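You operate a simulated robot arm through the tools that you are given. There is no shell and no other tool. Be economical: measure what you need, move in short steps, check, and stop when the job is done.

You are at the controls of a simulated robot arm. One attempt, no reset.

Task
Take the white cover and put it in the green sample tray. Then put the orange cover on the green table. Then fetch the red insert and set it in the white wash tray. The order counts.

The check looks at the end state, three seconds after you hand in, the way a careful person would. Anything else that was tipped, shoved, dropped, spilled or broken makes it a failure. A push-on lid holds only when it is set on centred and level and pressed home; a screw cap is set on level and turned clockwise until tight.

Robot
A 7-joint arm with a vacuum gripper on a trunk, on a base that drives. Base frame: it is fixed to the floor where the robot stands at the start and does not move with it; the origin is under the middle of the robot, x ahead of it, y to its left, z up. Units: mm, rad, N and s.
Its first joint turns from -2.897 to 2.897 rad. Places, roughly: green sample tray [-1400, -2800, 900]; green table [-400, -1900, 800]; orange cover [-1750, 1250, 750]; red insert [-2500, 1500, 1000]; wash tray [-2000, 1750, 750]; white cover (6x6x3 cm) [600, 0, 800]. Payload 1.06 kg.
Tool frame: the origin (TCP) lies in the middle of the cups' lips, and z points out of the cups. The gripper has 1 cup of 24 mm across, covering 24 by 24 mm (tool x, y); the bellows give 8 mm. With the vacuum on, a cup seals on a smooth face that it is pressed against (1 to 4 N); it does not hold porous or soft things. The pull reaches 23 N.
Orientation is that of the tool frame in the base frame, as a unit quaternion [x, y, z, w]. With the cups facing straight down, the tool's x points along the base's -x, its y along +y and its z along -z.

Tools
- The arm moves only by the tool servo_tool. Its argument "commands" is a list of rows, each an object (a shift or turn left out is 0, a gripper value left out holds the last) with "delta_pos": the shift along the tool's x, y, z in mm, a list of three; "angular": the turn, a rotation vector about the tool's x, y, z in rad, a list of three. In form: [{"delta_pos": [x, y, z], "angular": [rx, ry, rz]}, ...]. A call has 1 to 10 rows; each row is the pose to reach, as a shift and turn from the pose commanded when the call began, along the tool's axes at that moment. "suction" is the vacuum: 1 switches it on, 0 off, set as the call begins (left out, the last holds). A row lasts 0.2 s, in which the tool goes at most 50 mm and 0.15 rad; a call with a longer step from one row to the next is refused whole, and so is a gripper value outside its range. Where a pose cannot be reached the arm comes as near as it can. A force on the tool above 40 N (or 10 N above the force at the start of the call, whichever is more), or a blocked arm, ends the call early, and 0.2 s more pass. The pull builds up within a second once a cup has sealed. Time passes only in rows, and 0.2 s behind the last, so rows that repeat a pose give it time. The reply holds the time, the measured pose of the TCP, the force on the tool along the base axes and the pull of the vacuum, in the units named above and with some noise, with the torque about the TCP (base axes, N m) and any sound that the robot's microphone picked up.
- Cameras (640 x 400 px; columns grow to the right, rows downward): "scene" is now at [175.1, 199.8, 1464.3]; the picture's right is [-0.13, -0.99, 0.00], its down [-0.76, 0.10, -0.64] and it looks along [0.63, -0.08, -0.77] (base axes); focal length 293 px, centre (320, 200). "wrist" rides on the gripper at [78, 19, -96] in the tool frame; the picture's right is [-0.24, 0.97, 0.00], its down [-0.71, -0.17, -0.69] and it looks along [-0.67, -0.16, 0.73] (tool axes); focal length 243 px, centre (320, 200). There is no depth. A picture from a camera that has moved, and an enlarged one, comes with that camera's place and axes in the base frame and with its lens.
- capture(camera): a new picture of that camera. No time passes.
- steer(legs): drives the robot by 1 to 6 legs, each [ahead, left, turn to the left] in mm, mm and rad, along the robot's own axes; the way and the turn of a leg run together, so that a leg with both is an arc; at most 1500 mm and 3.142 rad a leg. The arm and the cameras ride along, it lands a little off, and it stops where it bumps. It gives what a move gives.
- turn_head(pan, tilt): turns the head with the scene camera to pan (to the left, within 2.094 rad either way) and tilt (down, from -0.506 to 1.204), counted from straight ahead of the robot. It gives what a move gives.
- zoom(camera, box): a new picture of the part [left, top, right, bottom] of that camera's present view, enlarged. No time passes.
- finish_job(): hands the job in; it is judged then, once.

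Work in short steps. Places have to be worked out from the pictures, the camera data and where the tool is seen: move nearer, look again, correct. Check each grasp and each placing, and mend what went wrong. You have 165 turns and 108 pictures in all, those below and enlarged ones among them. Switch the vacuum off and draw the arm clear of the work before you hand the job in, unless the task says otherwise; then end with one line.

The tools are called after "Call:" as a command line: name --argument value ..., lists and objects as JSON in quotes. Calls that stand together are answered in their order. servo_tool: Moves the arm, as the interface text tells. Its arguments: {"type":"object","properties":{"commands":{"type":"array"},"suction":{"type":"number"}},"required":["commands"]} The other tools are called the same way: steer (legs) drives the base; turn_head (pan, tilt) turns the head that bears the scene camera; capture (camera) takes a picture; zoom (camera, box) takes an enlarged picture of a part of a camera's view; finish_job () hands the job in.

At the start:

```text
time: 0.0
eef_pos: [560.2, 160.5, 1039.9]
orientation: [0.0, 1.0, 0.0, 0.0]
ft_force: [-0.1, 0.0, 0.7]
moment: [0.01, 0.0, 0.01]
pull: 0.0
robot x, y, heading: [2.0, -5.0, 0.002]
head pan, tilt: [-0.129, 0.88]
```

scene: 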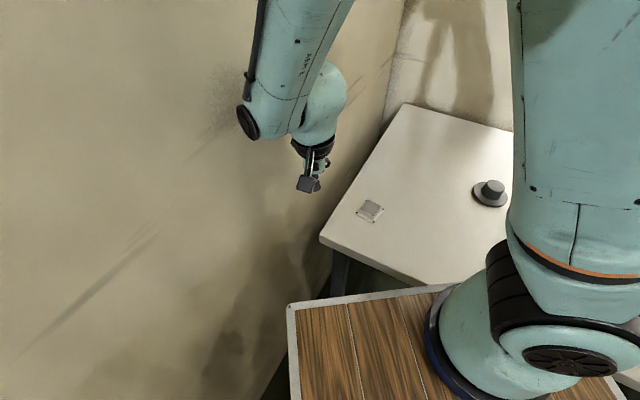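
wrist: 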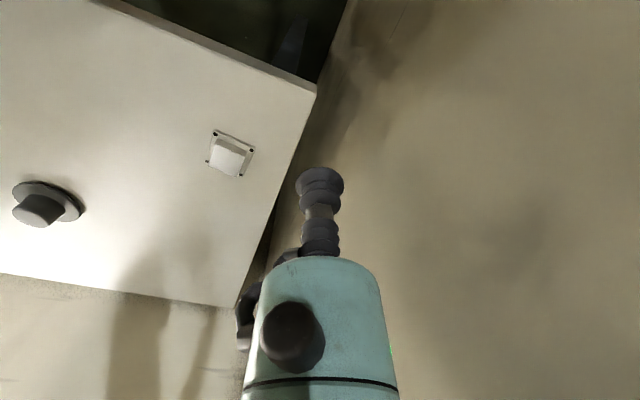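

The white thing at pixel (370,210) works out to about [640, 3, 830]. I'll zoom in on it with both cameras.

Call:
zoom --camera "scene" --box '[330, 180, 410, 230]'

Call:
zoom --camera "wrist" --box '[180, 110, 276, 170]'

```text
8.00 times, centred on (370, 205) of scene
camera zoom: at [175.1, 199.8, 1464.3], right [-0.13, -0.99, 0.0], down [-0.76, 0.1, -0.64], along [0.63, -0.08, -0.77], focal length 2346 px, centre (-80, 160)
```

zoom: 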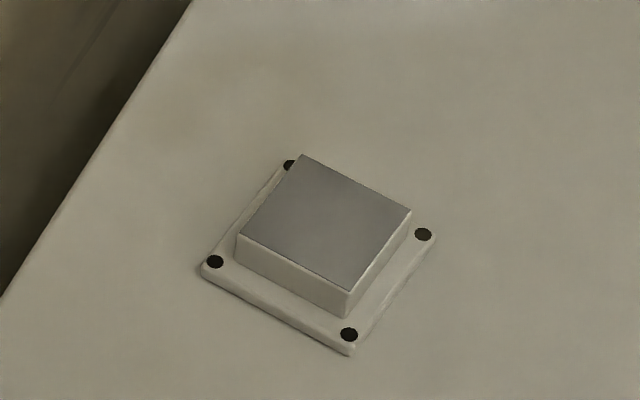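

```text
6.67 times, centred on (228, 140) of wrist
camera zoom: at [481.8, 178.7, 1136.1], right [0.24, 0.97, 0.0], down [0.71, -0.17, 0.69], along [0.67, -0.16, -0.73], focal length 1618 px, centre (933, 600)
```

zoom: 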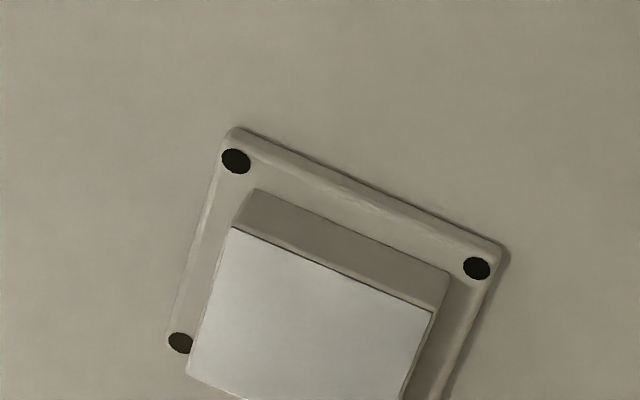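

Both views place the cover's flat top at about [637, 6, ~850]. I'll move above it at z ≈ 930 and check with the wrist camera.

Call:
servo_tool --commands '[{"delta_pos": [-18, -36, 20]}, {"delta_pos": [-36, -72, 40]}, {"delta_pos": [-54, -108, 65]}, {"delta_pos": [-72, -144, 90]}, {"delta_pos": [-77, -154, 110]}, {"delta_pos": [-77, -154, 110]}]'

Call:
capture --camera "wrist"

Call:
zoom --camera "scene" --box '[290, 130, 450, 230]'

```text
time: 1.4
eef_pos: [636.2, 6.0, 930.5]
orientation: [0.0, 1.0, 0.0, 0.001]
ft_force: [0.5, -0.1, 0.5]
moment: [-0.02, 0.0, 0.01]
pull: 0.2
robot x, y, heading: [-1.9, -2.1, 0.0]
head pan, tilt: [-0.129, 0.88]
```

```text
103 pictures are left
camera wrist: at [558.4, 24.1, 1026.5], right [0.23, 0.97, 0.0], down [0.71, -0.17, 0.69], along [0.67, -0.16, -0.73], focal length 243 px, centre (320, 200)
```

wrist: 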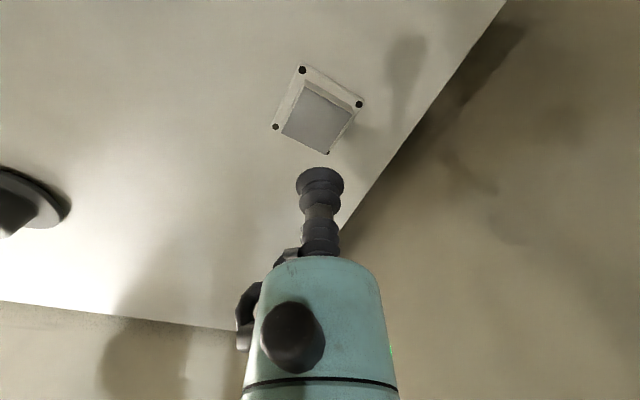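

```text
4.00 times, centred on (370, 180) of scene
camera zoom: at [175.1, 199.8, 1464.3], right [-0.13, -0.99, 0.0], down [-0.76, 0.1, -0.64], along [0.63, -0.08, -0.77], focal length 1173 px, centre (120, 280)
```

zoom: 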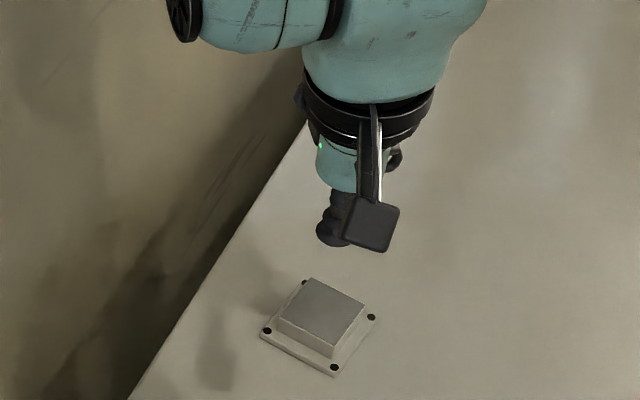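

Wrist view puts the top's centre at about [638, 3]. I'll correct slightly and descend to 860, then look.

Call:
servo_tool --commands '[{"delta_pos": [-2, -3, 30]}, {"delta_pos": [-2, -3, 60]}, {"delta_pos": [-2, -3, 70]}, {"delta_pos": [-2, -3, 70]}]'

Call:
zoom --camera "wrist" --box '[240, 80, 400, 180]'

Call:
zoom --camera "scene" --box '[330, 170, 410, 220]'

```text
time: 2.4
eef_pos: [639.0, 3.7, 859.7]
orientation: [0.001, 1.0, 0.0, 0.0]
ft_force: [-0.1, -0.3, -0.6]
moment: [0.0, -0.02, -0.01]
pull: 0.0
robot x, y, heading: [4.1, -1.8, 0.001]
head pan, tilt: [-0.129, 0.88]
```

```text
4.00 times, centred on (320, 130) of wrist
camera zoom: at [560.6, 21.2, 955.8], right [0.24, 0.97, 0.0], down [0.71, -0.17, 0.69], along [0.67, -0.16, -0.73], focal length 970 px, centre (320, 480)
```

zoom: 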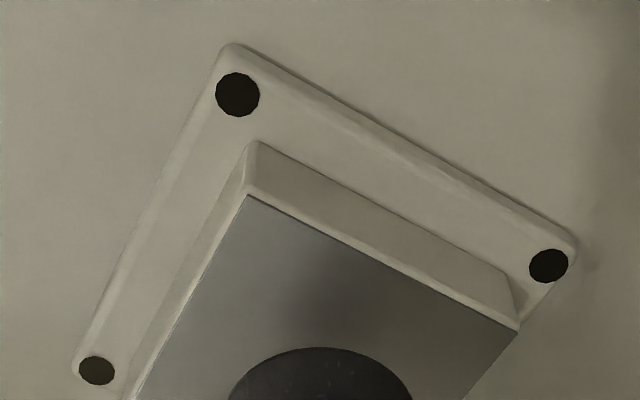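

```text
8.00 times, centred on (370, 195) of scene
camera zoom: at [175.1, 199.8, 1464.3], right [-0.13, -0.99, 0.0], down [-0.76, 0.1, -0.64], along [0.63, -0.08, -0.77], focal length 2346 px, centre (-80, 240)
```

zoom: 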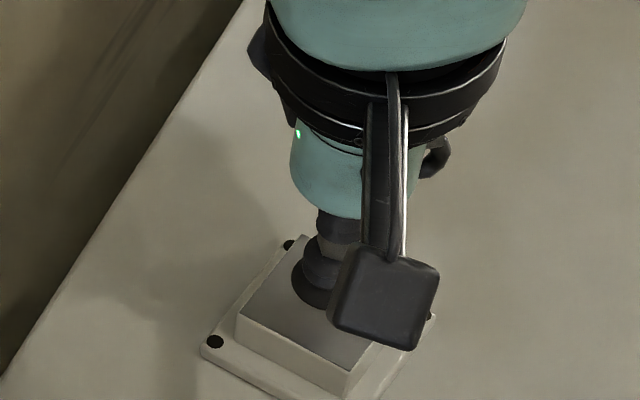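

The cup is over the cover top with roughly a few mm clearance. I'll nudge +2 mm in x and press down slowly with the vacuum on.

Call:
servo_tool --commands '[{"delta_pos": [-2, 0, 4]}, {"delta_pos": [-2, 0, 7]}, {"delta_pos": [-2, 0, 10]}, {"delta_pos": [-2, 0, 12]}, {"delta_pos": [-2, 0, 12]}]' --suction 1

```text
time: 3.6
eef_pos: [640.9, 3.9, 847.9]
orientation: [-0.001, 1.0, 0.0, 0.0]
ft_force: [-0.3, 0.0, 1.1]
moment: [0.02, 0.0, 0.01]
pull: 0.0
robot x, y, heading: [4.1, 1.6, 0.005]
head pan, tilt: [-0.129, 0.88]
```

No seal yet and force near zero, so I go down further in 2 mm steps.

Call:
servo_tool --commands '[{"delta_pos": [0, 0, 2]}, {"delta_pos": [0, 0, 4]}, {"delta_pos": [0, 0, 4]}, {"delta_pos": [0, 0, 4]}]'

```text
time: 4.6
eef_pos: [641.6, 3.7, 844.3]
orientation: [0.0, 1.0, 0.0, -0.001]
ft_force: [-1.5, -0.5, -0.4]
moment: [-0.01, 0.0, 0.0]
pull: 22.9
robot x, y, heading: [-0.0, -1.8, -0.002]
head pan, tilt: [-0.129, 0.88]
```

Pull is 22.9, sealed. I lift straight up.

Call:
servo_tool --commands '[{"delta_pos": [0, 0, -10]}, {"delta_pos": [0, 0, -30]}, {"delta_pos": [0, 0, -70]}, {"delta_pos": [0, 0, -110]}, {"delta_pos": [0, 0, -150]}, {"delta_pos": [0, 0, -150]}]'

Call:
capture --camera "wrist"

```text
time: 6.0
eef_pos: [641.1, 4.8, 993.4]
orientation: [0.0, 1.0, 0.0, 0.0]
ft_force: [-0.7, -0.3, -1.9]
moment: [0.03, -0.02, -0.01]
pull: 22.9
robot x, y, heading: [-2.4, 1.1, 0.0]
head pan, tilt: [-0.129, 0.88]
```

```text
99 pictures are left
camera wrist: at [562.2, 21.0, 1089.7], right [0.24, 0.97, 0.0], down [0.71, -0.17, 0.68], along [0.67, -0.16, -0.73], focal length 243 px, centre (320, 200)
```

wrist: 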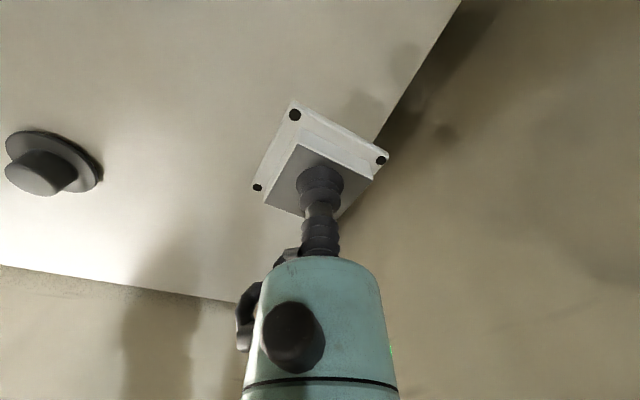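

The cover is held. Before driving I look around for the way and the green sample tray (bearing about -2.03 rad).

Call:
turn_head --pan -2.03 --tilt 0.3

Call:
capture --camera "scene"

Call:
turn_head --pan -1.1 --tilt 0.4

Call:
capture --camera "scene"

Call:
turn_head --pan 2.05 --tilt 0.3

Call:
capture --camera "scene"

```text
time: 7.9
eef_pos: [640.2, 3.3, 991.7]
orientation: [0.0, 1.0, 0.0, 0.0]
ft_force: [-0.4, -0.3, -2.5]
moment: [0.01, -0.03, 0.04]
pull: 22.8
robot x, y, heading: [-1.3, -4.7, 0.005]
head pan, tilt: [-2.03, 0.3]
```

```text
98 pictures are left
camera scene: at [57.8, 126.0, 1515.0], right [-0.9, 0.44, 0.0], down [0.13, 0.27, -0.96], along [-0.42, -0.86, -0.3], focal length 293 px, centre (320, 200)
```

scene: 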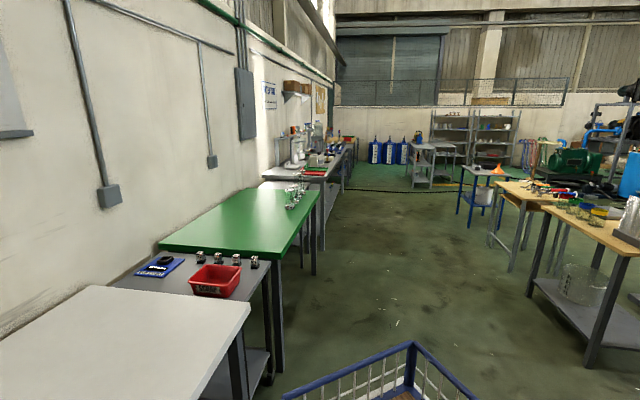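

```text
time: 9.1
eef_pos: [641.3, 3.1, 993.1]
orientation: [0.0, 1.0, 0.0, 0.0]
ft_force: [-0.2, -0.7, -1.4]
moment: [-0.01, -0.03, 0.0]
pull: 23.0
robot x, y, heading: [-0.2, -2.9, 0.002]
head pan, tilt: [-1.1, 0.4]
```

```text
97 pictures are left
camera scene: at [141.1, 127.1, 1505.7], right [-0.89, -0.45, 0.0], down [-0.18, 0.35, -0.92], along [0.42, -0.82, -0.39], focal length 293 px, centre (320, 200)
```

scene: 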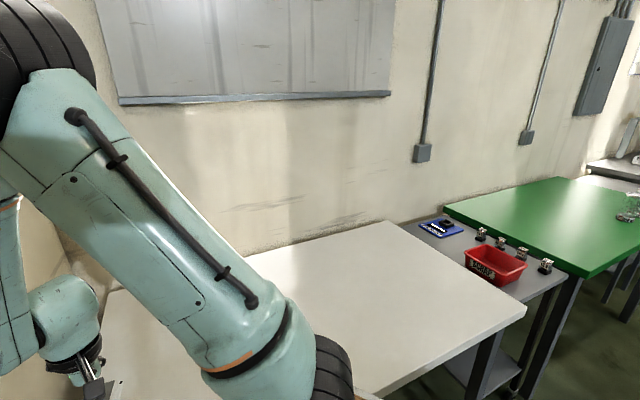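

```text
time: 11.8
eef_pos: [640.4, 2.9, 993.6]
orientation: [0.0, 1.0, 0.0, 0.001]
ft_force: [-1.0, -0.2, -2.8]
moment: [0.04, 0.02, 0.0]
pull: 22.6
robot x, y, heading: [3.1, -0.8, 0.001]
head pan, tilt: [2.051, 0.3]
```

```text
96 pictures are left
camera scene: at [56.1, 292.5, 1515.0], right [0.89, 0.46, 0.0], down [0.14, -0.26, -0.96], along [-0.44, 0.85, -0.3], focal length 293 px, centre (320, 200)
```

scene: 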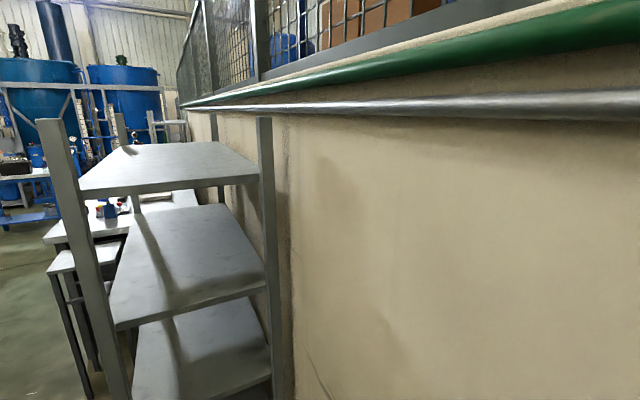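

The room is rotated; the green table's aisle edge runs along about (-0.57,-0.82). I look more closely toward the sample tray.

Call:
turn_head --pan -2.03 --tilt 0.3

Call:
zoom --camera "scene" --box '[240, 100, 400, 200]'

Call:
turn_head --pan -2.05 --tilt 1.0

Call:
capture --camera "scene"

```text
time: 15.1
eef_pos: [641.3, 2.8, 993.9]
orientation: [0.001, 1.0, 0.0, 0.001]
ft_force: [-0.4, 0.0, -2.3]
moment: [0.0, -0.03, 0.01]
pull: 22.9
robot x, y, heading: [-0.1, 0.8, 0.002]
head pan, tilt: [-2.03, 0.3]
```

```text
4.00 times, centred on (320, 150) of scene
camera zoom: at [57.8, 126.0, 1515.0], right [-0.9, 0.44, 0.0], down [0.13, 0.27, -0.96], along [-0.42, -0.86, -0.3], focal length 1173 px, centre (320, 400)
```

zoom: 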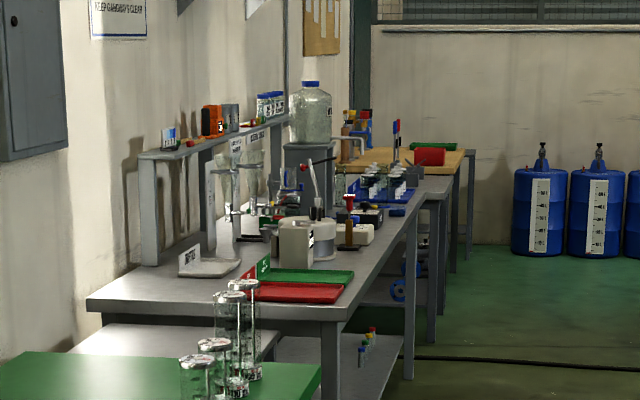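

```text
time: 16.2
eef_pos: [640.6, 3.3, 993.5]
orientation: [0.001, 1.0, 0.0, 0.0]
ft_force: [-0.1, -0.4, -2.5]
moment: [0.03, 0.02, -0.03]
pull: 22.5
robot x, y, heading: [-2.0, 0.9, -0.002]
head pan, tilt: [-2.051, 1.0]
```

```text
94 pictures are left
camera scene: at [67.0, 147.9, 1455.6], right [-0.89, 0.46, 0.0], down [0.39, 0.75, -0.54], along [-0.25, -0.48, -0.84], focal length 293 px, centre (320, 200)
```

scene: 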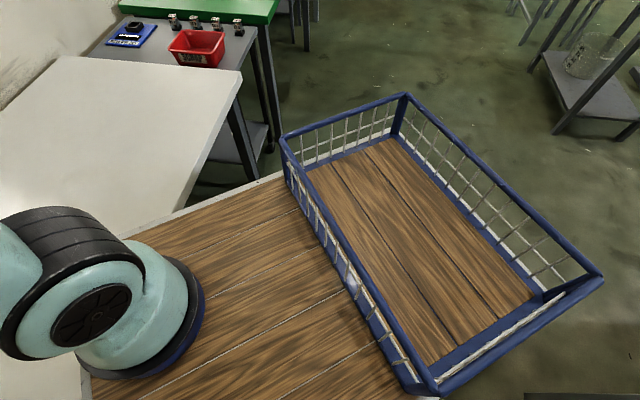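

The robot sits on a cart-like platform whose front reaches nearly to the table edges, which lie about 390 mm from my axis along n=(0.82,-0.58). I draw the arm in and up, back away, turn to face the wall and strafe right along the aisle.

Call:
servo_tool --commands '[{"delta_pos": [20, 0, -35]}, {"delta_pos": [45, 0, -70]}, {"delta_pos": [80, 0, -100]}, {"delta_pos": [115, 0, -117]}, {"delta_pos": [125, 0, -117]}]'

Call:
steer --legs '[[-150, 100, 0], [0, 0, -0.615]]'

Call:
turn_head --pan -1.5 --tilt 0.5

Call:
capture --camera "scene"

```text
time: 17.4
eef_pos: [522.6, 3.7, 1112.1]
orientation: [0.0, 1.0, 0.002, 0.001]
ft_force: [0.6, 1.4, -3.1]
moment: [-0.01, 0.0, 0.01]
pull: 23.2
out of reach, approached as far as the arm can: row 5
robot x, y, heading: [-2.1, 1.5, -0.001]
head pan, tilt: [-2.051, 1.0]
```

```text
time: 20.6
eef_pos: [279.1, -198.5, 1111.8]
orientation: [0.303, 0.953, 0.003, 0.002]
ft_force: [-0.1, -0.1, -3.0]
moment: [0.02, 0.01, 0.02]
pull: 22.9
robot x, y, heading: [-150.1, 98.2, -0.614]
head pan, tilt: [-2.051, 1.0]
```

```text
time: 21.5
eef_pos: [277.9, -198.2, 1113.1]
orientation: [0.303, 0.953, 0.002, 0.002]
ft_force: [0.1, -0.3, -2.7]
moment: [0.02, 0.0, 0.0]
pull: 22.5
robot x, y, heading: [-145.0, 102.9, -0.615]
head pan, tilt: [-1.499, 0.499]
```

```text
93 pictures are left
camera scene: at [4.9, 135.7, 1496.5], right [-0.85, 0.52, 0.0], down [0.25, 0.41, -0.88], along [-0.46, -0.75, -0.48], focal length 293 px, centre (320, 200)
```

scene: 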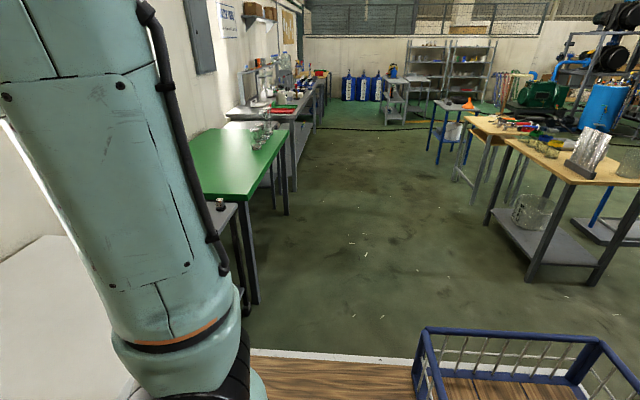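

The aisle is clear ahead. I strafe right 1500 then another 1300, and look at the tray.

Call:
steer --legs '[[0, -1500, 0], [0, -1300, 0]]'

Call:
turn_head --pan -0.5 --tilt 0.7

Call:
capture --camera "scene"

Call:
capture --camera "wrist"

```text
time: 35.1
eef_pos: [-1349.1, -2484.9, 1112.7]
orientation: [0.306, 0.952, 0.002, 0.002]
ft_force: [-0.7, 0.2, -3.6]
moment: [0.01, -0.02, 0.01]
pull: 22.7
robot x, y, heading: [-1778.5, -2183.5, -0.623]
head pan, tilt: [-1.499, 0.499]
```

```text
time: 36.4
eef_pos: [-1349.7, -2485.4, 1112.9]
orientation: [0.306, 0.952, 0.002, 0.003]
ft_force: [0.7, 0.2, -1.9]
moment: [0.0, 0.01, 0.0]
pull: 22.6
robot x, y, heading: [-1779.1, -2187.1, -0.625]
head pan, tilt: [-0.499, 0.7]
```

```text
92 pictures are left
camera scene: at [-1537.1, -2148.0, 1478.9], right [-0.9, -0.43, 0.0], down [-0.28, 0.58, -0.77], along [0.33, -0.69, -0.64], focal length 293 px, centre (320, 200)
```

scene: 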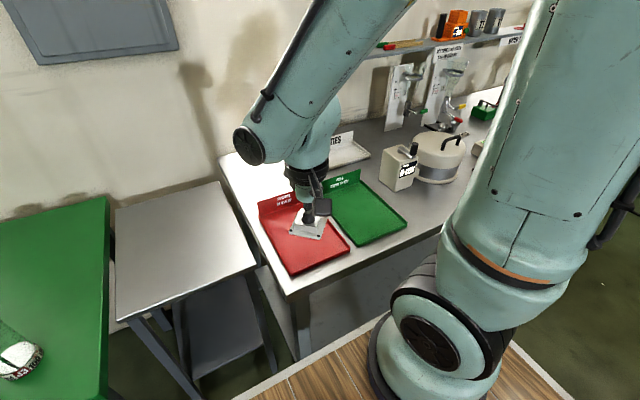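

```text
91 pictures are left
camera wrist: at [-1402.7, -2425.2, 1207.7], right [0.76, 0.65, 0.01], down [0.47, -0.55, 0.69], along [0.45, -0.52, -0.73], focal length 243 px, centre (320, 200)
```

wrist: 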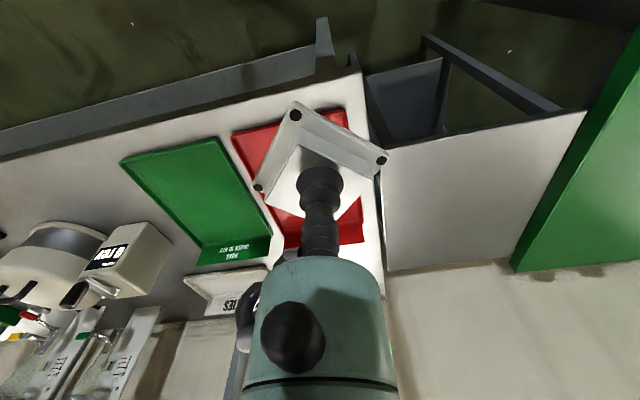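

The green tray's centre triangulates to about [-1367, -2815], floor z ≈ 850–880. I move the held cover above it staying high (z ≈ 1030), then look.

Call:
servo_tool --commands '[{"delta_pos": [-24, -37, 10]}, {"delta_pos": [-48, -74, 20]}, {"delta_pos": [-72, -111, 30]}, {"delta_pos": [-96, -148, 40]}, {"delta_pos": [-120, -185, 50]}, {"delta_pos": [-144, -222, 60]}, {"delta_pos": [-165, -255, 70]}, {"delta_pos": [-179, -278, 80]}, {"delta_pos": [-179, -278, 80]}]'

Call:
capture --camera "scene"

Call:
capture --camera "wrist"

```text
time: 38.4
eef_pos: [-1365.9, -2814.8, 1031.9]
orientation: [0.306, 0.952, 0.002, 0.003]
ft_force: [-0.3, 0.6, -2.5]
moment: [0.04, 0.04, 0.0]
pull: 22.7
robot x, y, heading: [-1776.6, -2182.8, -0.62]
head pan, tilt: [-0.499, 0.7]
```

```text
90 pictures are left
camera scene: at [-1537.0, -2147.9, 1478.9], right [-0.9, -0.44, 0.0], down [-0.28, 0.58, -0.76], along [0.33, -0.69, -0.64], focal length 293 px, centre (320, 200)
```

scene: 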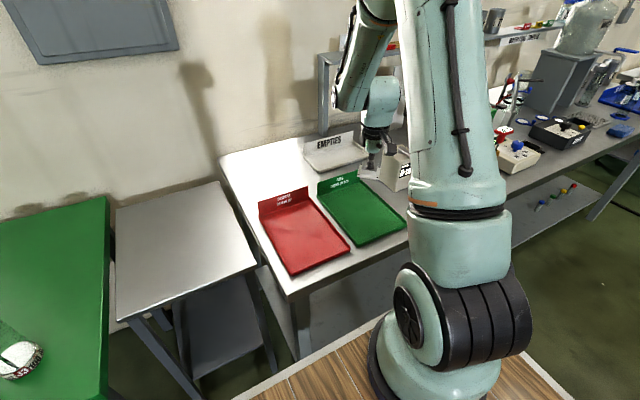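

```text
89 pictures are left
camera wrist: at [-1419.2, -2754.4, 1127.6], right [0.76, 0.65, 0.01], down [0.47, -0.55, 0.69], along [0.45, -0.52, -0.73], focal length 243 px, centre (320, 200)
```

wrist: 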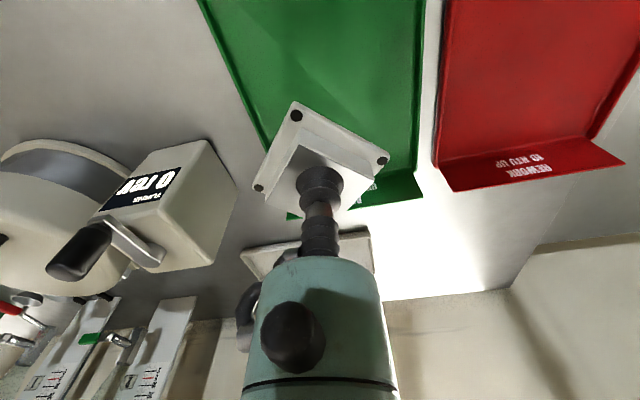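

The point beneath the TCP projects to the tray's middle in both views. I descend to z ≈ 940 and check.

Call:
servo_tool --commands '[{"delta_pos": [0, 0, 40]}, {"delta_pos": [0, 0, 75]}, {"delta_pos": [0, 0, 92]}, {"delta_pos": [0, 0, 92]}]'

Call:
zoom --camera "scene" --box '[290, 130, 450, 230]'

Call:
capture --camera "wrist"

```text
time: 39.4
eef_pos: [-1364.7, -2814.4, 939.3]
orientation: [0.305, 0.952, 0.001, 0.002]
ft_force: [0.8, 0.2, -3.0]
moment: [-0.02, 0.0, 0.01]
pull: 22.6
robot x, y, heading: [-1780.4, -2184.9, -0.624]
head pan, tilt: [-0.499, 0.7]
```

```text
4.00 times, centred on (370, 180) of scene
camera zoom: at [-1537.0, -2147.9, 1478.9], right [-0.9, -0.44, 0.0], down [-0.28, 0.58, -0.76], along [0.33, -0.69, -0.64], focal length 1173 px, centre (120, 280)
```

zoom: 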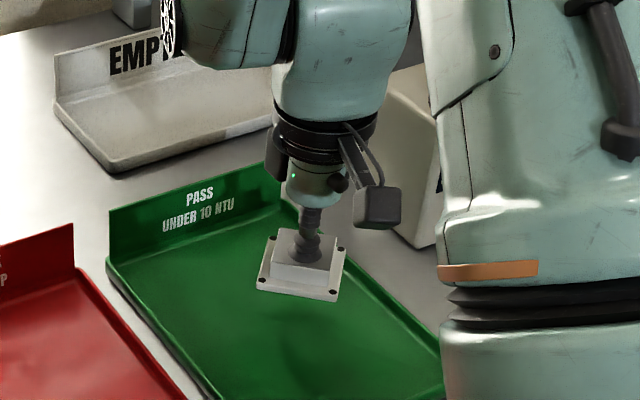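

```text
87 pictures are left
camera wrist: at [-1418.1, -2755.1, 1035.0], right [0.76, 0.65, 0.01], down [0.47, -0.55, 0.69], along [0.45, -0.52, -0.73], focal length 243 px, centre (320, 200)
```

wrist: 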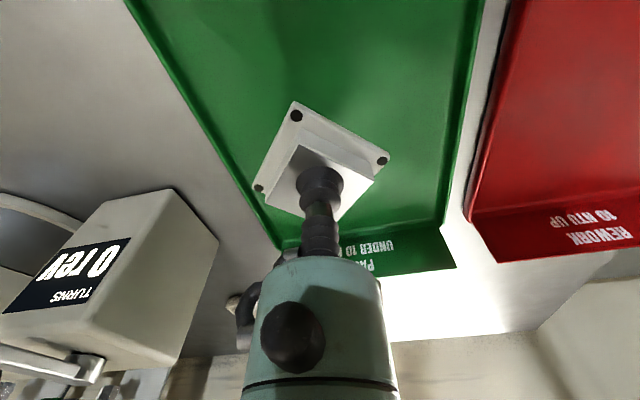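

Well inside the tray. I lower further in steps, watching the force.

Call:
servo_tool --commands '[{"delta_pos": [0, 0, 15]}, {"delta_pos": [0, 0, 25]}, {"delta_pos": [0, 0, 30]}, {"delta_pos": [0, 0, 30]}]'

Call:
zoom --camera "scene" --box '[290, 150, 450, 250]'

```text
time: 40.4
eef_pos: [-1364.9, -2815.0, 908.7]
orientation: [0.305, 0.952, 0.002, 0.003]
ft_force: [-0.4, 0.6, -2.0]
moment: [0.03, 0.02, -0.01]
pull: 22.7
robot x, y, heading: [-1779.9, -2184.2, -0.623]
head pan, tilt: [-0.499, 0.7]
```

```text
4.00 times, centred on (370, 200) of scene
camera zoom: at [-1537.0, -2148.0, 1478.9], right [-0.9, -0.44, 0.0], down [-0.28, 0.58, -0.76], along [0.33, -0.69, -0.64], focal length 1173 px, centre (120, 200)
```

zoom: 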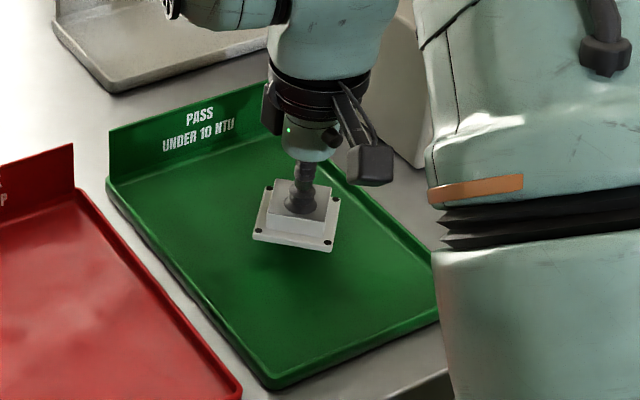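

Still a gap by the shadow; I lower in small steps.

Call:
servo_tool --commands '[{"delta_pos": [0, 0, 4]}, {"delta_pos": [0, 0, 8]}, {"delta_pos": [0, 0, 12]}, {"delta_pos": [0, 0, 12]}]'

Call:
servo_tool --commands '[{"delta_pos": [0, 0, 3]}, {"delta_pos": [0, 0, 6]}, {"delta_pos": [0, 0, 6]}]'

Call:
zoom --camera "scene" --box '[330, 170, 410, 220]'

```text
time: 41.4
eef_pos: [-1364.8, -2814.9, 898.5]
orientation: [0.305, 0.952, 0.002, 0.002]
ft_force: [-0.5, 0.2, -3.1]
moment: [0.01, 0.05, -0.04]
pull: 23.0
robot x, y, heading: [-1777.6, -2182.1, -0.621]
head pan, tilt: [-0.499, 0.7]
```

```text
time: 42.2
eef_pos: [-1363.9, -2814.8, 891.6]
orientation: [0.307, 0.952, 0.002, 0.002]
ft_force: [0.5, 0.1, -2.5]
moment: [0.0, 0.02, -0.01]
pull: 23.0
robot x, y, heading: [-1776.3, -2180.4, -0.623]
head pan, tilt: [-0.499, 0.7]
```

```text
8.00 times, centred on (370, 195) of scene
camera zoom: at [-1537.0, -2148.0, 1478.9], right [-0.9, -0.44, 0.0], down [-0.28, 0.58, -0.76], along [0.33, -0.69, -0.64], focal length 2346 px, centre (-80, 240)
```

zoom: 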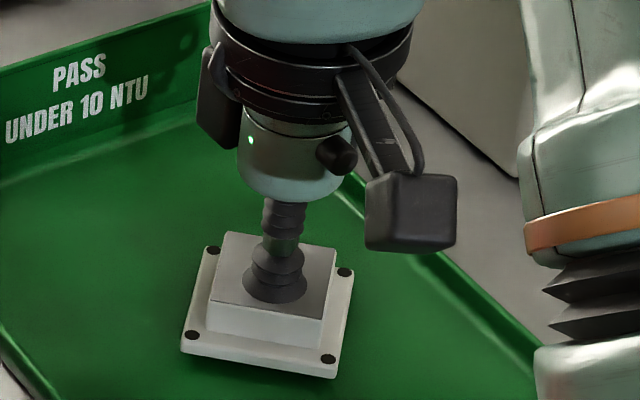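

Still slightly above the floor; continue down gently.

Call:
servo_tool --commands '[{"delta_pos": [0, 0, 3]}, {"delta_pos": [0, 0, 6]}, {"delta_pos": [0, 0, 8]}, {"delta_pos": [0, 0, 8]}]'

Call:
servo_tool --commands '[{"delta_pos": [0, 0, 3]}, {"delta_pos": [0, 0, 5]}, {"delta_pos": [0, 0, 5]}]'

```text
time: 43.2
eef_pos: [-1363.6, -2814.6, 883.1]
orientation: [0.305, 0.952, 0.002, 0.003]
ft_force: [3.3, -2.2, 12.0]
moment: [-0.04, 0.05, 0.04]
pull: 22.9
robot x, y, heading: [-1778.1, -2180.4, -0.622]
head pan, tilt: [-0.499, 0.7]
```

```text
time: 44.0
eef_pos: [-1363.7, -2814.4, 878.3]
orientation: [0.305, 0.952, 0.002, 0.002]
ft_force: [2.9, -3.9, 15.0]
moment: [-0.01, 0.06, 0.02]
pull: 23.3
robot x, y, heading: [-1778.4, -2184.9, -0.623]
head pan, tilt: [-0.499, 0.7]
```

Contact (15 N upward). I ease back up 6 mm, release, wait, then rise.

Call:
servo_tool --commands '[{"delta_pos": [0, 0, -5]}, {"delta_pos": [0, 0, -5]}]'

Call:
servo_tool --commands '[{"delta_pos": [0, 0, 0]}, {"delta_pos": [0, 0, 0]}, {"delta_pos": [0, 0, 0]}, {"delta_pos": [0, 0, 0]}, {"delta_pos": [0, 0, -3]}, {"delta_pos": [0, 0, -20]}, {"delta_pos": [0, 0, -60]}, {"delta_pos": [0, 0, -105]}, {"delta_pos": [0, 0, -150]}]' --suction 0

Call:
zoom --camera "scene" --box '[290, 150, 450, 250]'

```text
time: 44.6
eef_pos: [-1364.1, -2814.6, 882.1]
orientation: [0.305, 0.952, 0.002, 0.002]
ft_force: [-0.8, -0.3, -1.9]
moment: [0.0, 0.01, 0.0]
pull: 23.4
robot x, y, heading: [-1774.0, -2182.3, -0.622]
head pan, tilt: [-0.499, 0.7]
```

```text
time: 46.6
eef_pos: [-1365.6, -2815.3, 1032.5]
orientation: [0.306, 0.952, 0.003, 0.002]
ft_force: [0.3, -0.1, 0.3]
moment: [0.03, 0.05, -0.02]
pull: 0.3
robot x, y, heading: [-1775.3, -2187.9, -0.627]
head pan, tilt: [-0.499, 0.7]
```

```text
4.00 times, centred on (370, 200) of scene
camera zoom: at [-1536.7, -2148.4, 1478.8], right [-0.9, -0.44, 0.0], down [-0.28, 0.58, -0.76], along [0.33, -0.69, -0.64], focal length 1173 px, centre (120, 200)
```

zoom: 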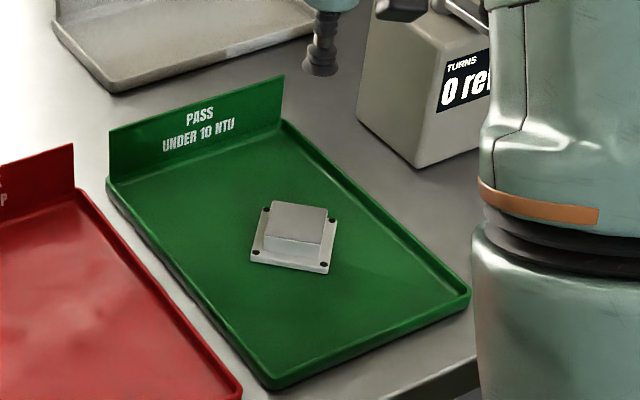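

White cover is set in the green tray. I retract the arm to travel pose and strafe back left along the aisle, then look toward the orange cover.

Call:
servo_tool --commands '[{"delta_pos": [24, 37, -10]}, {"delta_pos": [48, 74, -20]}, {"delta_pos": [72, 111, -30]}, {"delta_pos": [96, 148, -40]}, {"delta_pos": [120, 185, -50]}, {"delta_pos": [144, 222, -60]}, {"delta_pos": [165, 255, -70]}, {"delta_pos": [179, 278, -80]}, {"delta_pos": [179, 278, -80]}]'

Call:
steer --legs '[[-150, 0, 0], [0, 1400, 0], [0, 900, 0]]'

Call:
turn_head --pan 2.09 --tilt 0.35

Call:
capture --camera "scene"

```text
time: 48.6
eef_pos: [-1349.3, -2484.2, 1113.3]
orientation: [0.306, 0.952, 0.001, 0.003]
ft_force: [-0.7, 0.4, -0.2]
moment: [0.02, 0.01, -0.03]
pull: 0.1
robot x, y, heading: [-1776.0, -2186.1, -0.621]
head pan, tilt: [-0.499, 0.7]
```

```text
time: 60.9
eef_pos: [-140.9, -513.0, 1113.2]
orientation: [0.302, 0.953, 0.001, 0.002]
ft_force: [-0.6, 0.4, -0.5]
moment: [-0.01, -0.02, -0.01]
pull: 0.1
robot x, y, heading: [-569.9, -216.6, -0.612]
head pan, tilt: [-0.499, 0.7]
```

```text
time: 63.2
eef_pos: [-141.9, -513.4, 1114.0]
orientation: [0.302, 0.953, 0.002, 0.002]
ft_force: [0.2, 1.1, 0.1]
moment: [0.03, 0.03, -0.02]
pull: 0.0
robot x, y, heading: [-573.0, -215.2, -0.615]
head pan, tilt: [2.089, 0.351]
```

```text
83 pictures are left
camera scene: at [-359.6, -9.6, 1510.3], right [1.0, -0.1, 0.0], down [-0.03, -0.34, -0.94], along [0.09, 0.93, -0.34], focal length 293 px, centre (320, 200)
```

scene: 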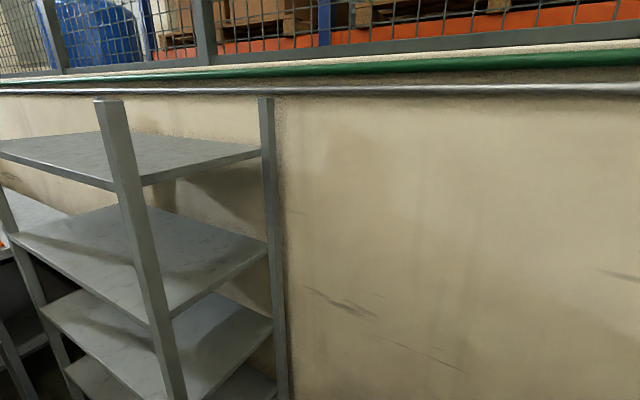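

I turn left about 1.57 rad to face the left wall, and look toward the orange cover.

Call:
steer --legs '[[0, 0, 1.575]]'

Call:
turn_head --pan 0.9 --tilt 0.4

Call:
capture --camera "scene"

```text
time: 67.5
eef_pos: [-278.5, 217.2, 1113.0]
orientation: [-0.466, 0.885, 0.004, 0.0]
ft_force: [1.0, -0.6, -0.6]
moment: [-0.04, 0.0, 0.02]
pull: 0.1
robot x, y, heading: [-570.8, -216.8, 0.976]
head pan, tilt: [2.089, 0.351]
```

```text
time: 68.8
eef_pos: [-277.3, 216.8, 1113.2]
orientation: [-0.466, 0.885, 0.004, 0.0]
ft_force: [-0.2, 0.4, 0.3]
moment: [0.01, 0.01, 0.01]
pull: 0.0
robot x, y, heading: [-570.6, -215.4, 0.969]
head pan, tilt: [0.901, 0.4]
```

```text
82 pictures are left
camera scene: at [-715.5, 73.6, 1505.7], right [0.96, 0.3, 0.0], down [0.12, -0.37, -0.92], along [-0.27, 0.88, -0.39], focal length 293 px, centre (320, 200)
```

scene: 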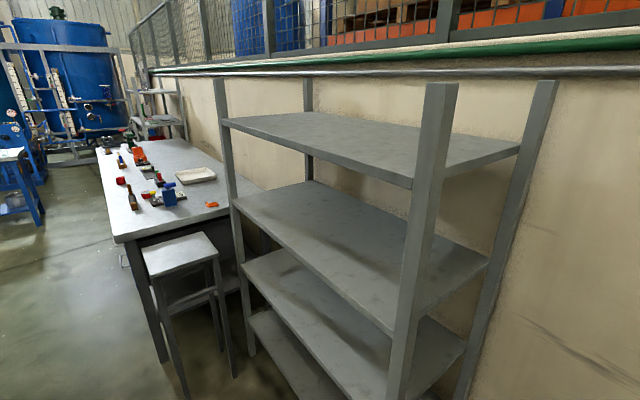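

An orange thing at (211,205) and a white tray at (195,175) sit on the far table; I zoom in.

Call:
zoom --camera "scene" --box '[80, 120, 272, 240]'

```text
3.33 times, centred on (176, 180) of scene
camera zoom: at [-715.5, 73.6, 1505.7], right [0.96, 0.3, 0.0], down [0.12, -0.37, -0.92], along [-0.27, 0.88, -0.39], focal length 978 px, centre (800, 267)
```

zoom: 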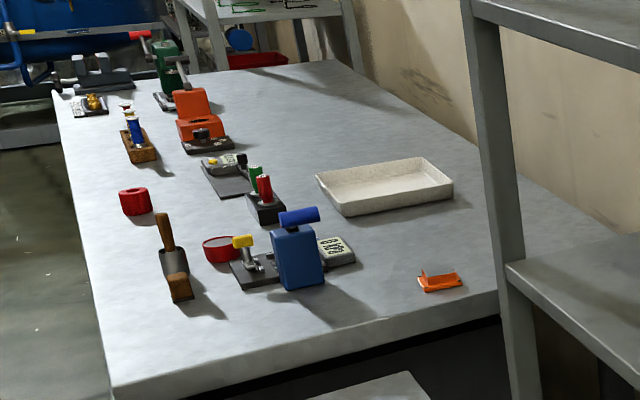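

The geometry: the table's front edge is at e≈385, and the orange cover at about [-1770,1370]. I back off 300, then strafe left 1900 to stand in front of it.

Call:
steer --legs '[[-320, 0, -0.01], [0, 1000, 0], [0, 850, 0]]'

Call:
turn_head --pan 0.0 --tilt 0.6

Call:
capture --camera "scene"

```text
time: 79.8
eef_pos: [-1971.9, 1004.3, 1113.5]
orientation: [-0.464, 0.886, 0.003, 0.001]
ft_force: [1.1, 0.0, 0.1]
moment: [-0.01, 0.01, 0.05]
pull: 0.0
robot x, y, heading: [-2267.2, 571.5, 0.969]
head pan, tilt: [0.901, 0.4]
```

```text
time: 81.0
eef_pos: [-1971.3, 1004.0, 1113.3]
orientation: [-0.464, 0.886, 0.002, 0.0]
ft_force: [0.2, -0.3, -0.2]
moment: [-0.01, 0.02, 0.03]
pull: 0.1
robot x, y, heading: [-2263.8, 573.6, 0.965]
head pan, tilt: [0.0, 0.6]
```

```text
80 pictures are left
camera scene: at [-2332.1, 846.9, 1487.5], right [0.82, -0.57, 0.0], down [-0.32, -0.46, -0.83], along [0.47, 0.68, -0.56], focal length 293 px, centre (320, 200)
```

scene: 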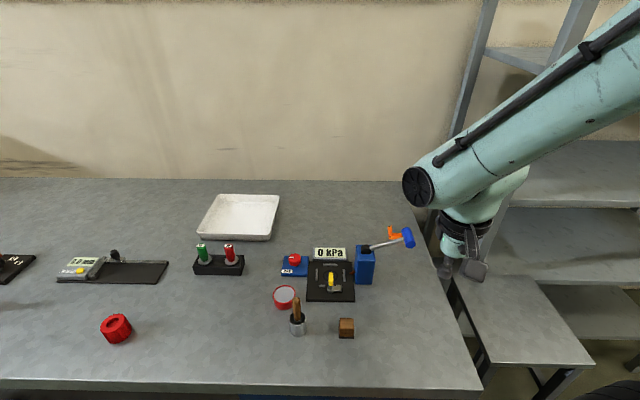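

Triangulated: orange cover ≈ [-1712, 1319, 850]. A pump's handle stands close in front of it, so I zoom for details, including the red candidates.

Call:
zoom --camera "scene" --box '[340, 210, 436, 270]'

Call:
zoom --camera "scene" --box '[80, 180, 400, 380]'

```text
6.67 times, centred on (388, 240) of scene
camera zoom: at [-2332.1, 846.9, 1487.5], right [0.82, -0.57, 0.0], down [-0.32, -0.46, -0.83], along [0.47, 0.68, -0.56], focal length 1955 px, centre (-133, -67)
```

zoom: 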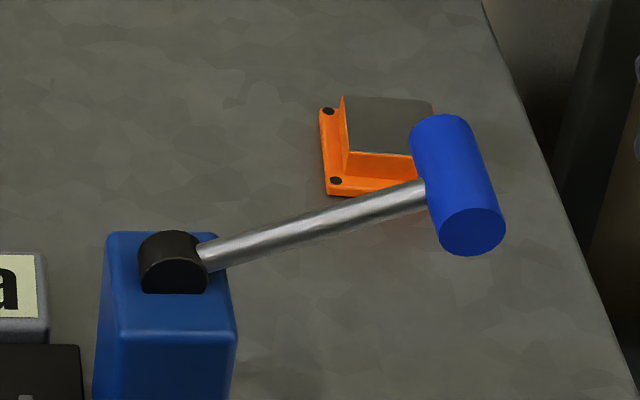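

```text
2.00 times, centred on (240, 280) of scene
camera zoom: at [-2332.1, 846.9, 1487.5], right [0.82, -0.57, 0.0], down [-0.32, -0.46, -0.83], along [0.47, 0.68, -0.56], focal length 587 px, centre (480, 40)
```

zoom: 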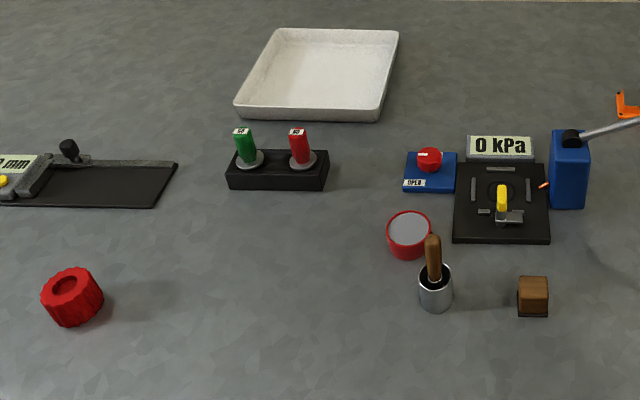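

The pump lever's head is at about [-1843,1171,1003], standing between me and the orange cover, so I approach diagonally from the right. The red knurled ring at about [-2494,1435] matches the red insert. I shift right 250, ahead 60.

Call:
steer --legs '[[0, -250, 0], [60, 0, 0]]'

Call:
turn_head --pan 0.1 --tilt 0.7

Call:
capture --camera "scene"

Call:
capture --camera "wrist"

```text
time: 83.5
eef_pos: [-1727.7, 909.0, 1113.8]
orientation: [-0.464, 0.886, 0.003, 0.0]
ft_force: [0.2, -0.3, 0.3]
moment: [0.02, 0.01, 0.03]
pull: 0.0
robot x, y, heading: [-2018.5, 479.1, 0.96]
head pan, tilt: [0.0, 0.6]
```

```text
time: 84.1
eef_pos: [-1728.4, 907.1, 1112.8]
orientation: [-0.464, 0.886, 0.003, 0.001]
ft_force: [-0.5, 0.5, 0.3]
moment: [-0.01, 0.03, 0.02]
pull: 0.1
robot x, y, heading: [-2022.1, 476.1, 0.965]
head pan, tilt: [0.099, 0.7]
```

```text
77 pictures are left
camera scene: at [-2097.4, 752.8, 1478.9], right [0.87, -0.49, 0.0], down [-0.31, -0.56, -0.77], along [0.37, 0.67, -0.64], focal length 293 px, centre (320, 200)
```

scene: 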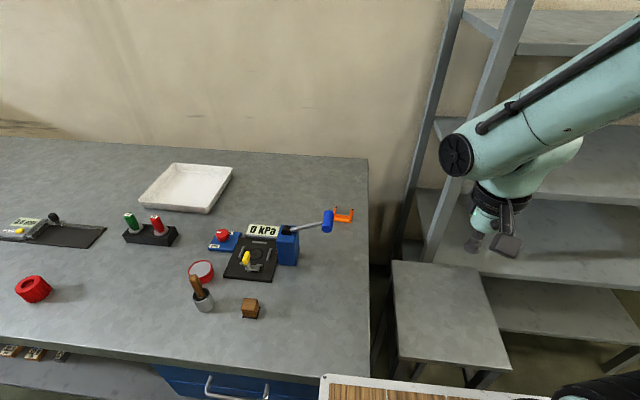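

```text
76 pictures are left
camera wrist: at [-1787.4, 853.0, 1209.2], right [-0.67, 0.75, 0.01], down [0.55, 0.48, 0.69], along [0.51, 0.46, -0.73], focal length 243 px, centre (320, 200)
```

wrist: 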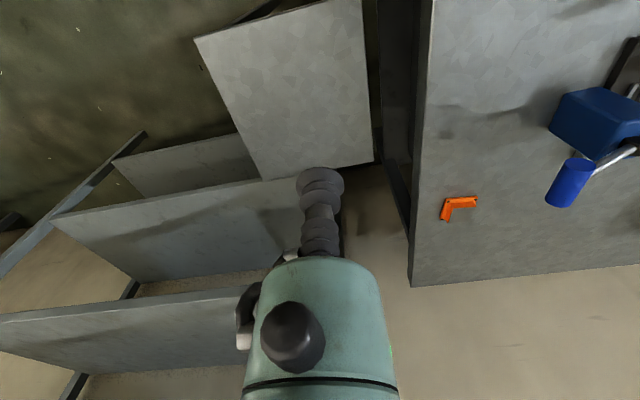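

I zoom in with the wrist camera on the orange cover for its exact centre.

Call:
zoom --camera "wrist" --box '[424, 180, 504, 230]'

Call:
zoom --camera "scene" --box '[280, 185, 376, 245]'

```text
8.00 times, centred on (464, 205) of wrist
camera zoom: at [-1787.4, 853.0, 1209.2], right [-0.67, 0.75, 0.01], down [0.55, 0.48, 0.69], along [0.51, 0.46, -0.73], focal length 1941 px, centre (-832, 160)
```

zoom: 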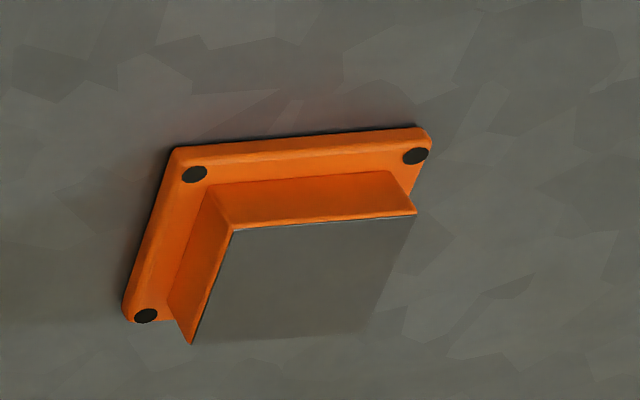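

```text
6.67 times, centred on (328, 215) of scene
camera zoom: at [-2097.4, 752.8, 1478.9], right [0.87, -0.49, 0.0], down [-0.31, -0.56, -0.77], along [0.37, 0.67, -0.64], focal length 1955 px, centre (267, 100)
```

zoom: 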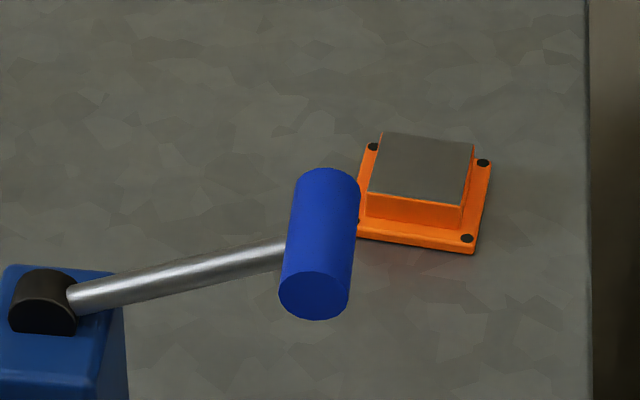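

Triangulation agrees well: orange top centre ≈ [-1714, 1301, ~875]. I move above it at z ≈ 1040, keeping about 120 mm from the lever.

Call:
servo_tool --commands '[{"delta_pos": [-37, 24, 0]}, {"delta_pos": [-74, 48, 0]}, {"delta_pos": [-111, 71, 0]}, {"delta_pos": [-148, 95, 0]}, {"delta_pos": [-185, 119, 0]}, {"delta_pos": [-222, 142, 10]}, {"delta_pos": [-259, 166, 20]}, {"delta_pos": [-296, 190, 40]}, {"delta_pos": [-332, 213, 60]}, {"delta_pos": [-332, 213, 70]}]'

Call:
capture --camera "scene"

Call:
capture --camera "wrist"

```text
time: 86.3
eef_pos: [-1714.0, 1302.7, 1046.6]
orientation: [-0.464, 0.886, 0.004, 0.001]
ft_force: [0.1, 0.0, 0.3]
moment: [-0.01, 0.02, 0.0]
pull: 0.0
robot x, y, heading: [-2021.4, 477.0, 0.966]
head pan, tilt: [0.099, 0.7]
```

```text
73 pictures are left
camera scene: at [-2097.5, 752.6, 1478.9], right [0.87, -0.49, 0.0], down [-0.31, -0.56, -0.77], along [0.37, 0.67, -0.64], focal length 293 px, centre (320, 200)
```

scene: 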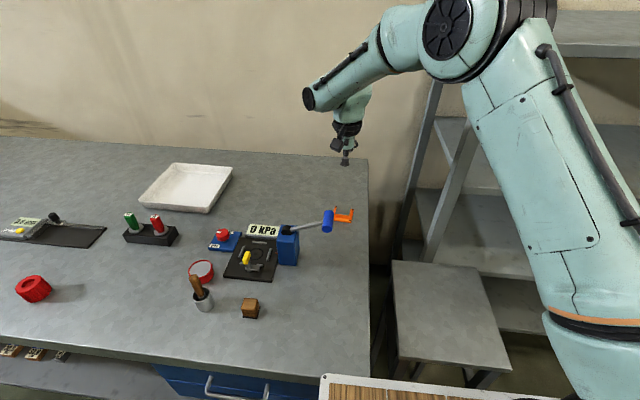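

```text
72 pictures are left
camera wrist: at [-1774.0, 1247.9, 1142.3], right [-0.67, 0.75, 0.01], down [0.55, 0.48, 0.69], along [0.51, 0.46, -0.73], focal length 243 px, centre (320, 200)
```

wrist: 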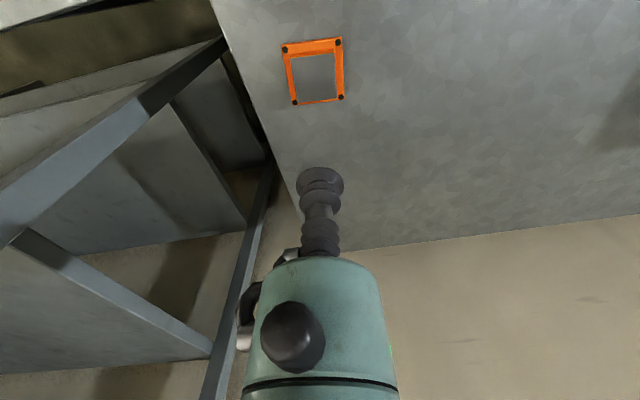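

Aligned within a few mm. I descend to z ≈ 900 and recheck with the wrist camera.

Call:
servo_tool --commands '[{"delta_pos": [0, 0, 35]}, {"delta_pos": [0, 0, 70]}, {"delta_pos": [0, 0, 105]}, {"delta_pos": [0, 0, 135]}, {"delta_pos": [0, 0, 143]}, {"delta_pos": [0, 0, 143]}]'

Call:
capture --camera "wrist"

Call:
zoom --camera "scene" --box '[280, 165, 376, 225]'

```text
time: 87.7
eef_pos: [-1714.8, 1302.8, 903.1]
orientation: [-0.465, 0.885, 0.003, 0.001]
ft_force: [0.0, 0.5, 0.4]
moment: [-0.01, -0.01, 0.03]
pull: 0.0
robot x, y, heading: [-2021.4, 474.5, 0.965]
head pan, tilt: [0.099, 0.7]
```

```text
71 pictures are left
camera wrist: at [-1774.4, 1248.3, 998.5], right [-0.66, 0.75, 0.01], down [0.55, 0.48, 0.69], along [0.51, 0.46, -0.73], focal length 243 px, centre (320, 200)
```

wrist: 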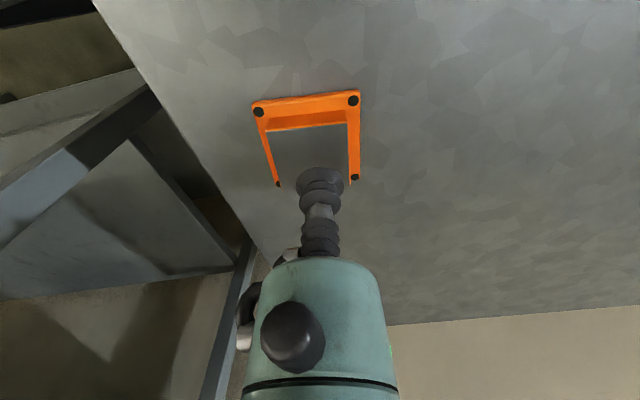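

```text
6.67 times, centred on (328, 195) of scene
camera zoom: at [-2097.4, 752.8, 1478.9], right [0.87, -0.49, 0.0], down [-0.31, -0.56, -0.76], along [0.37, 0.67, -0.64], focal length 1955 px, centre (267, 233)
```

zoom: 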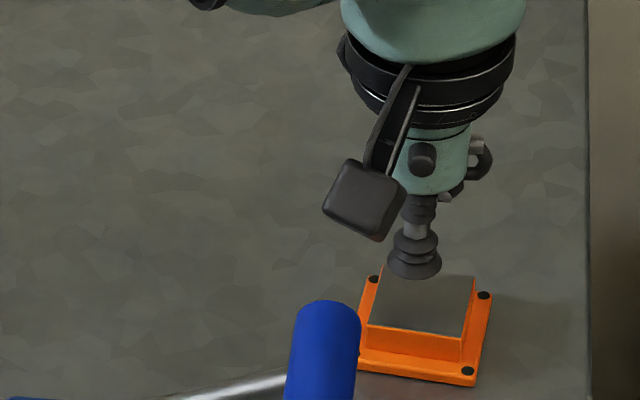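

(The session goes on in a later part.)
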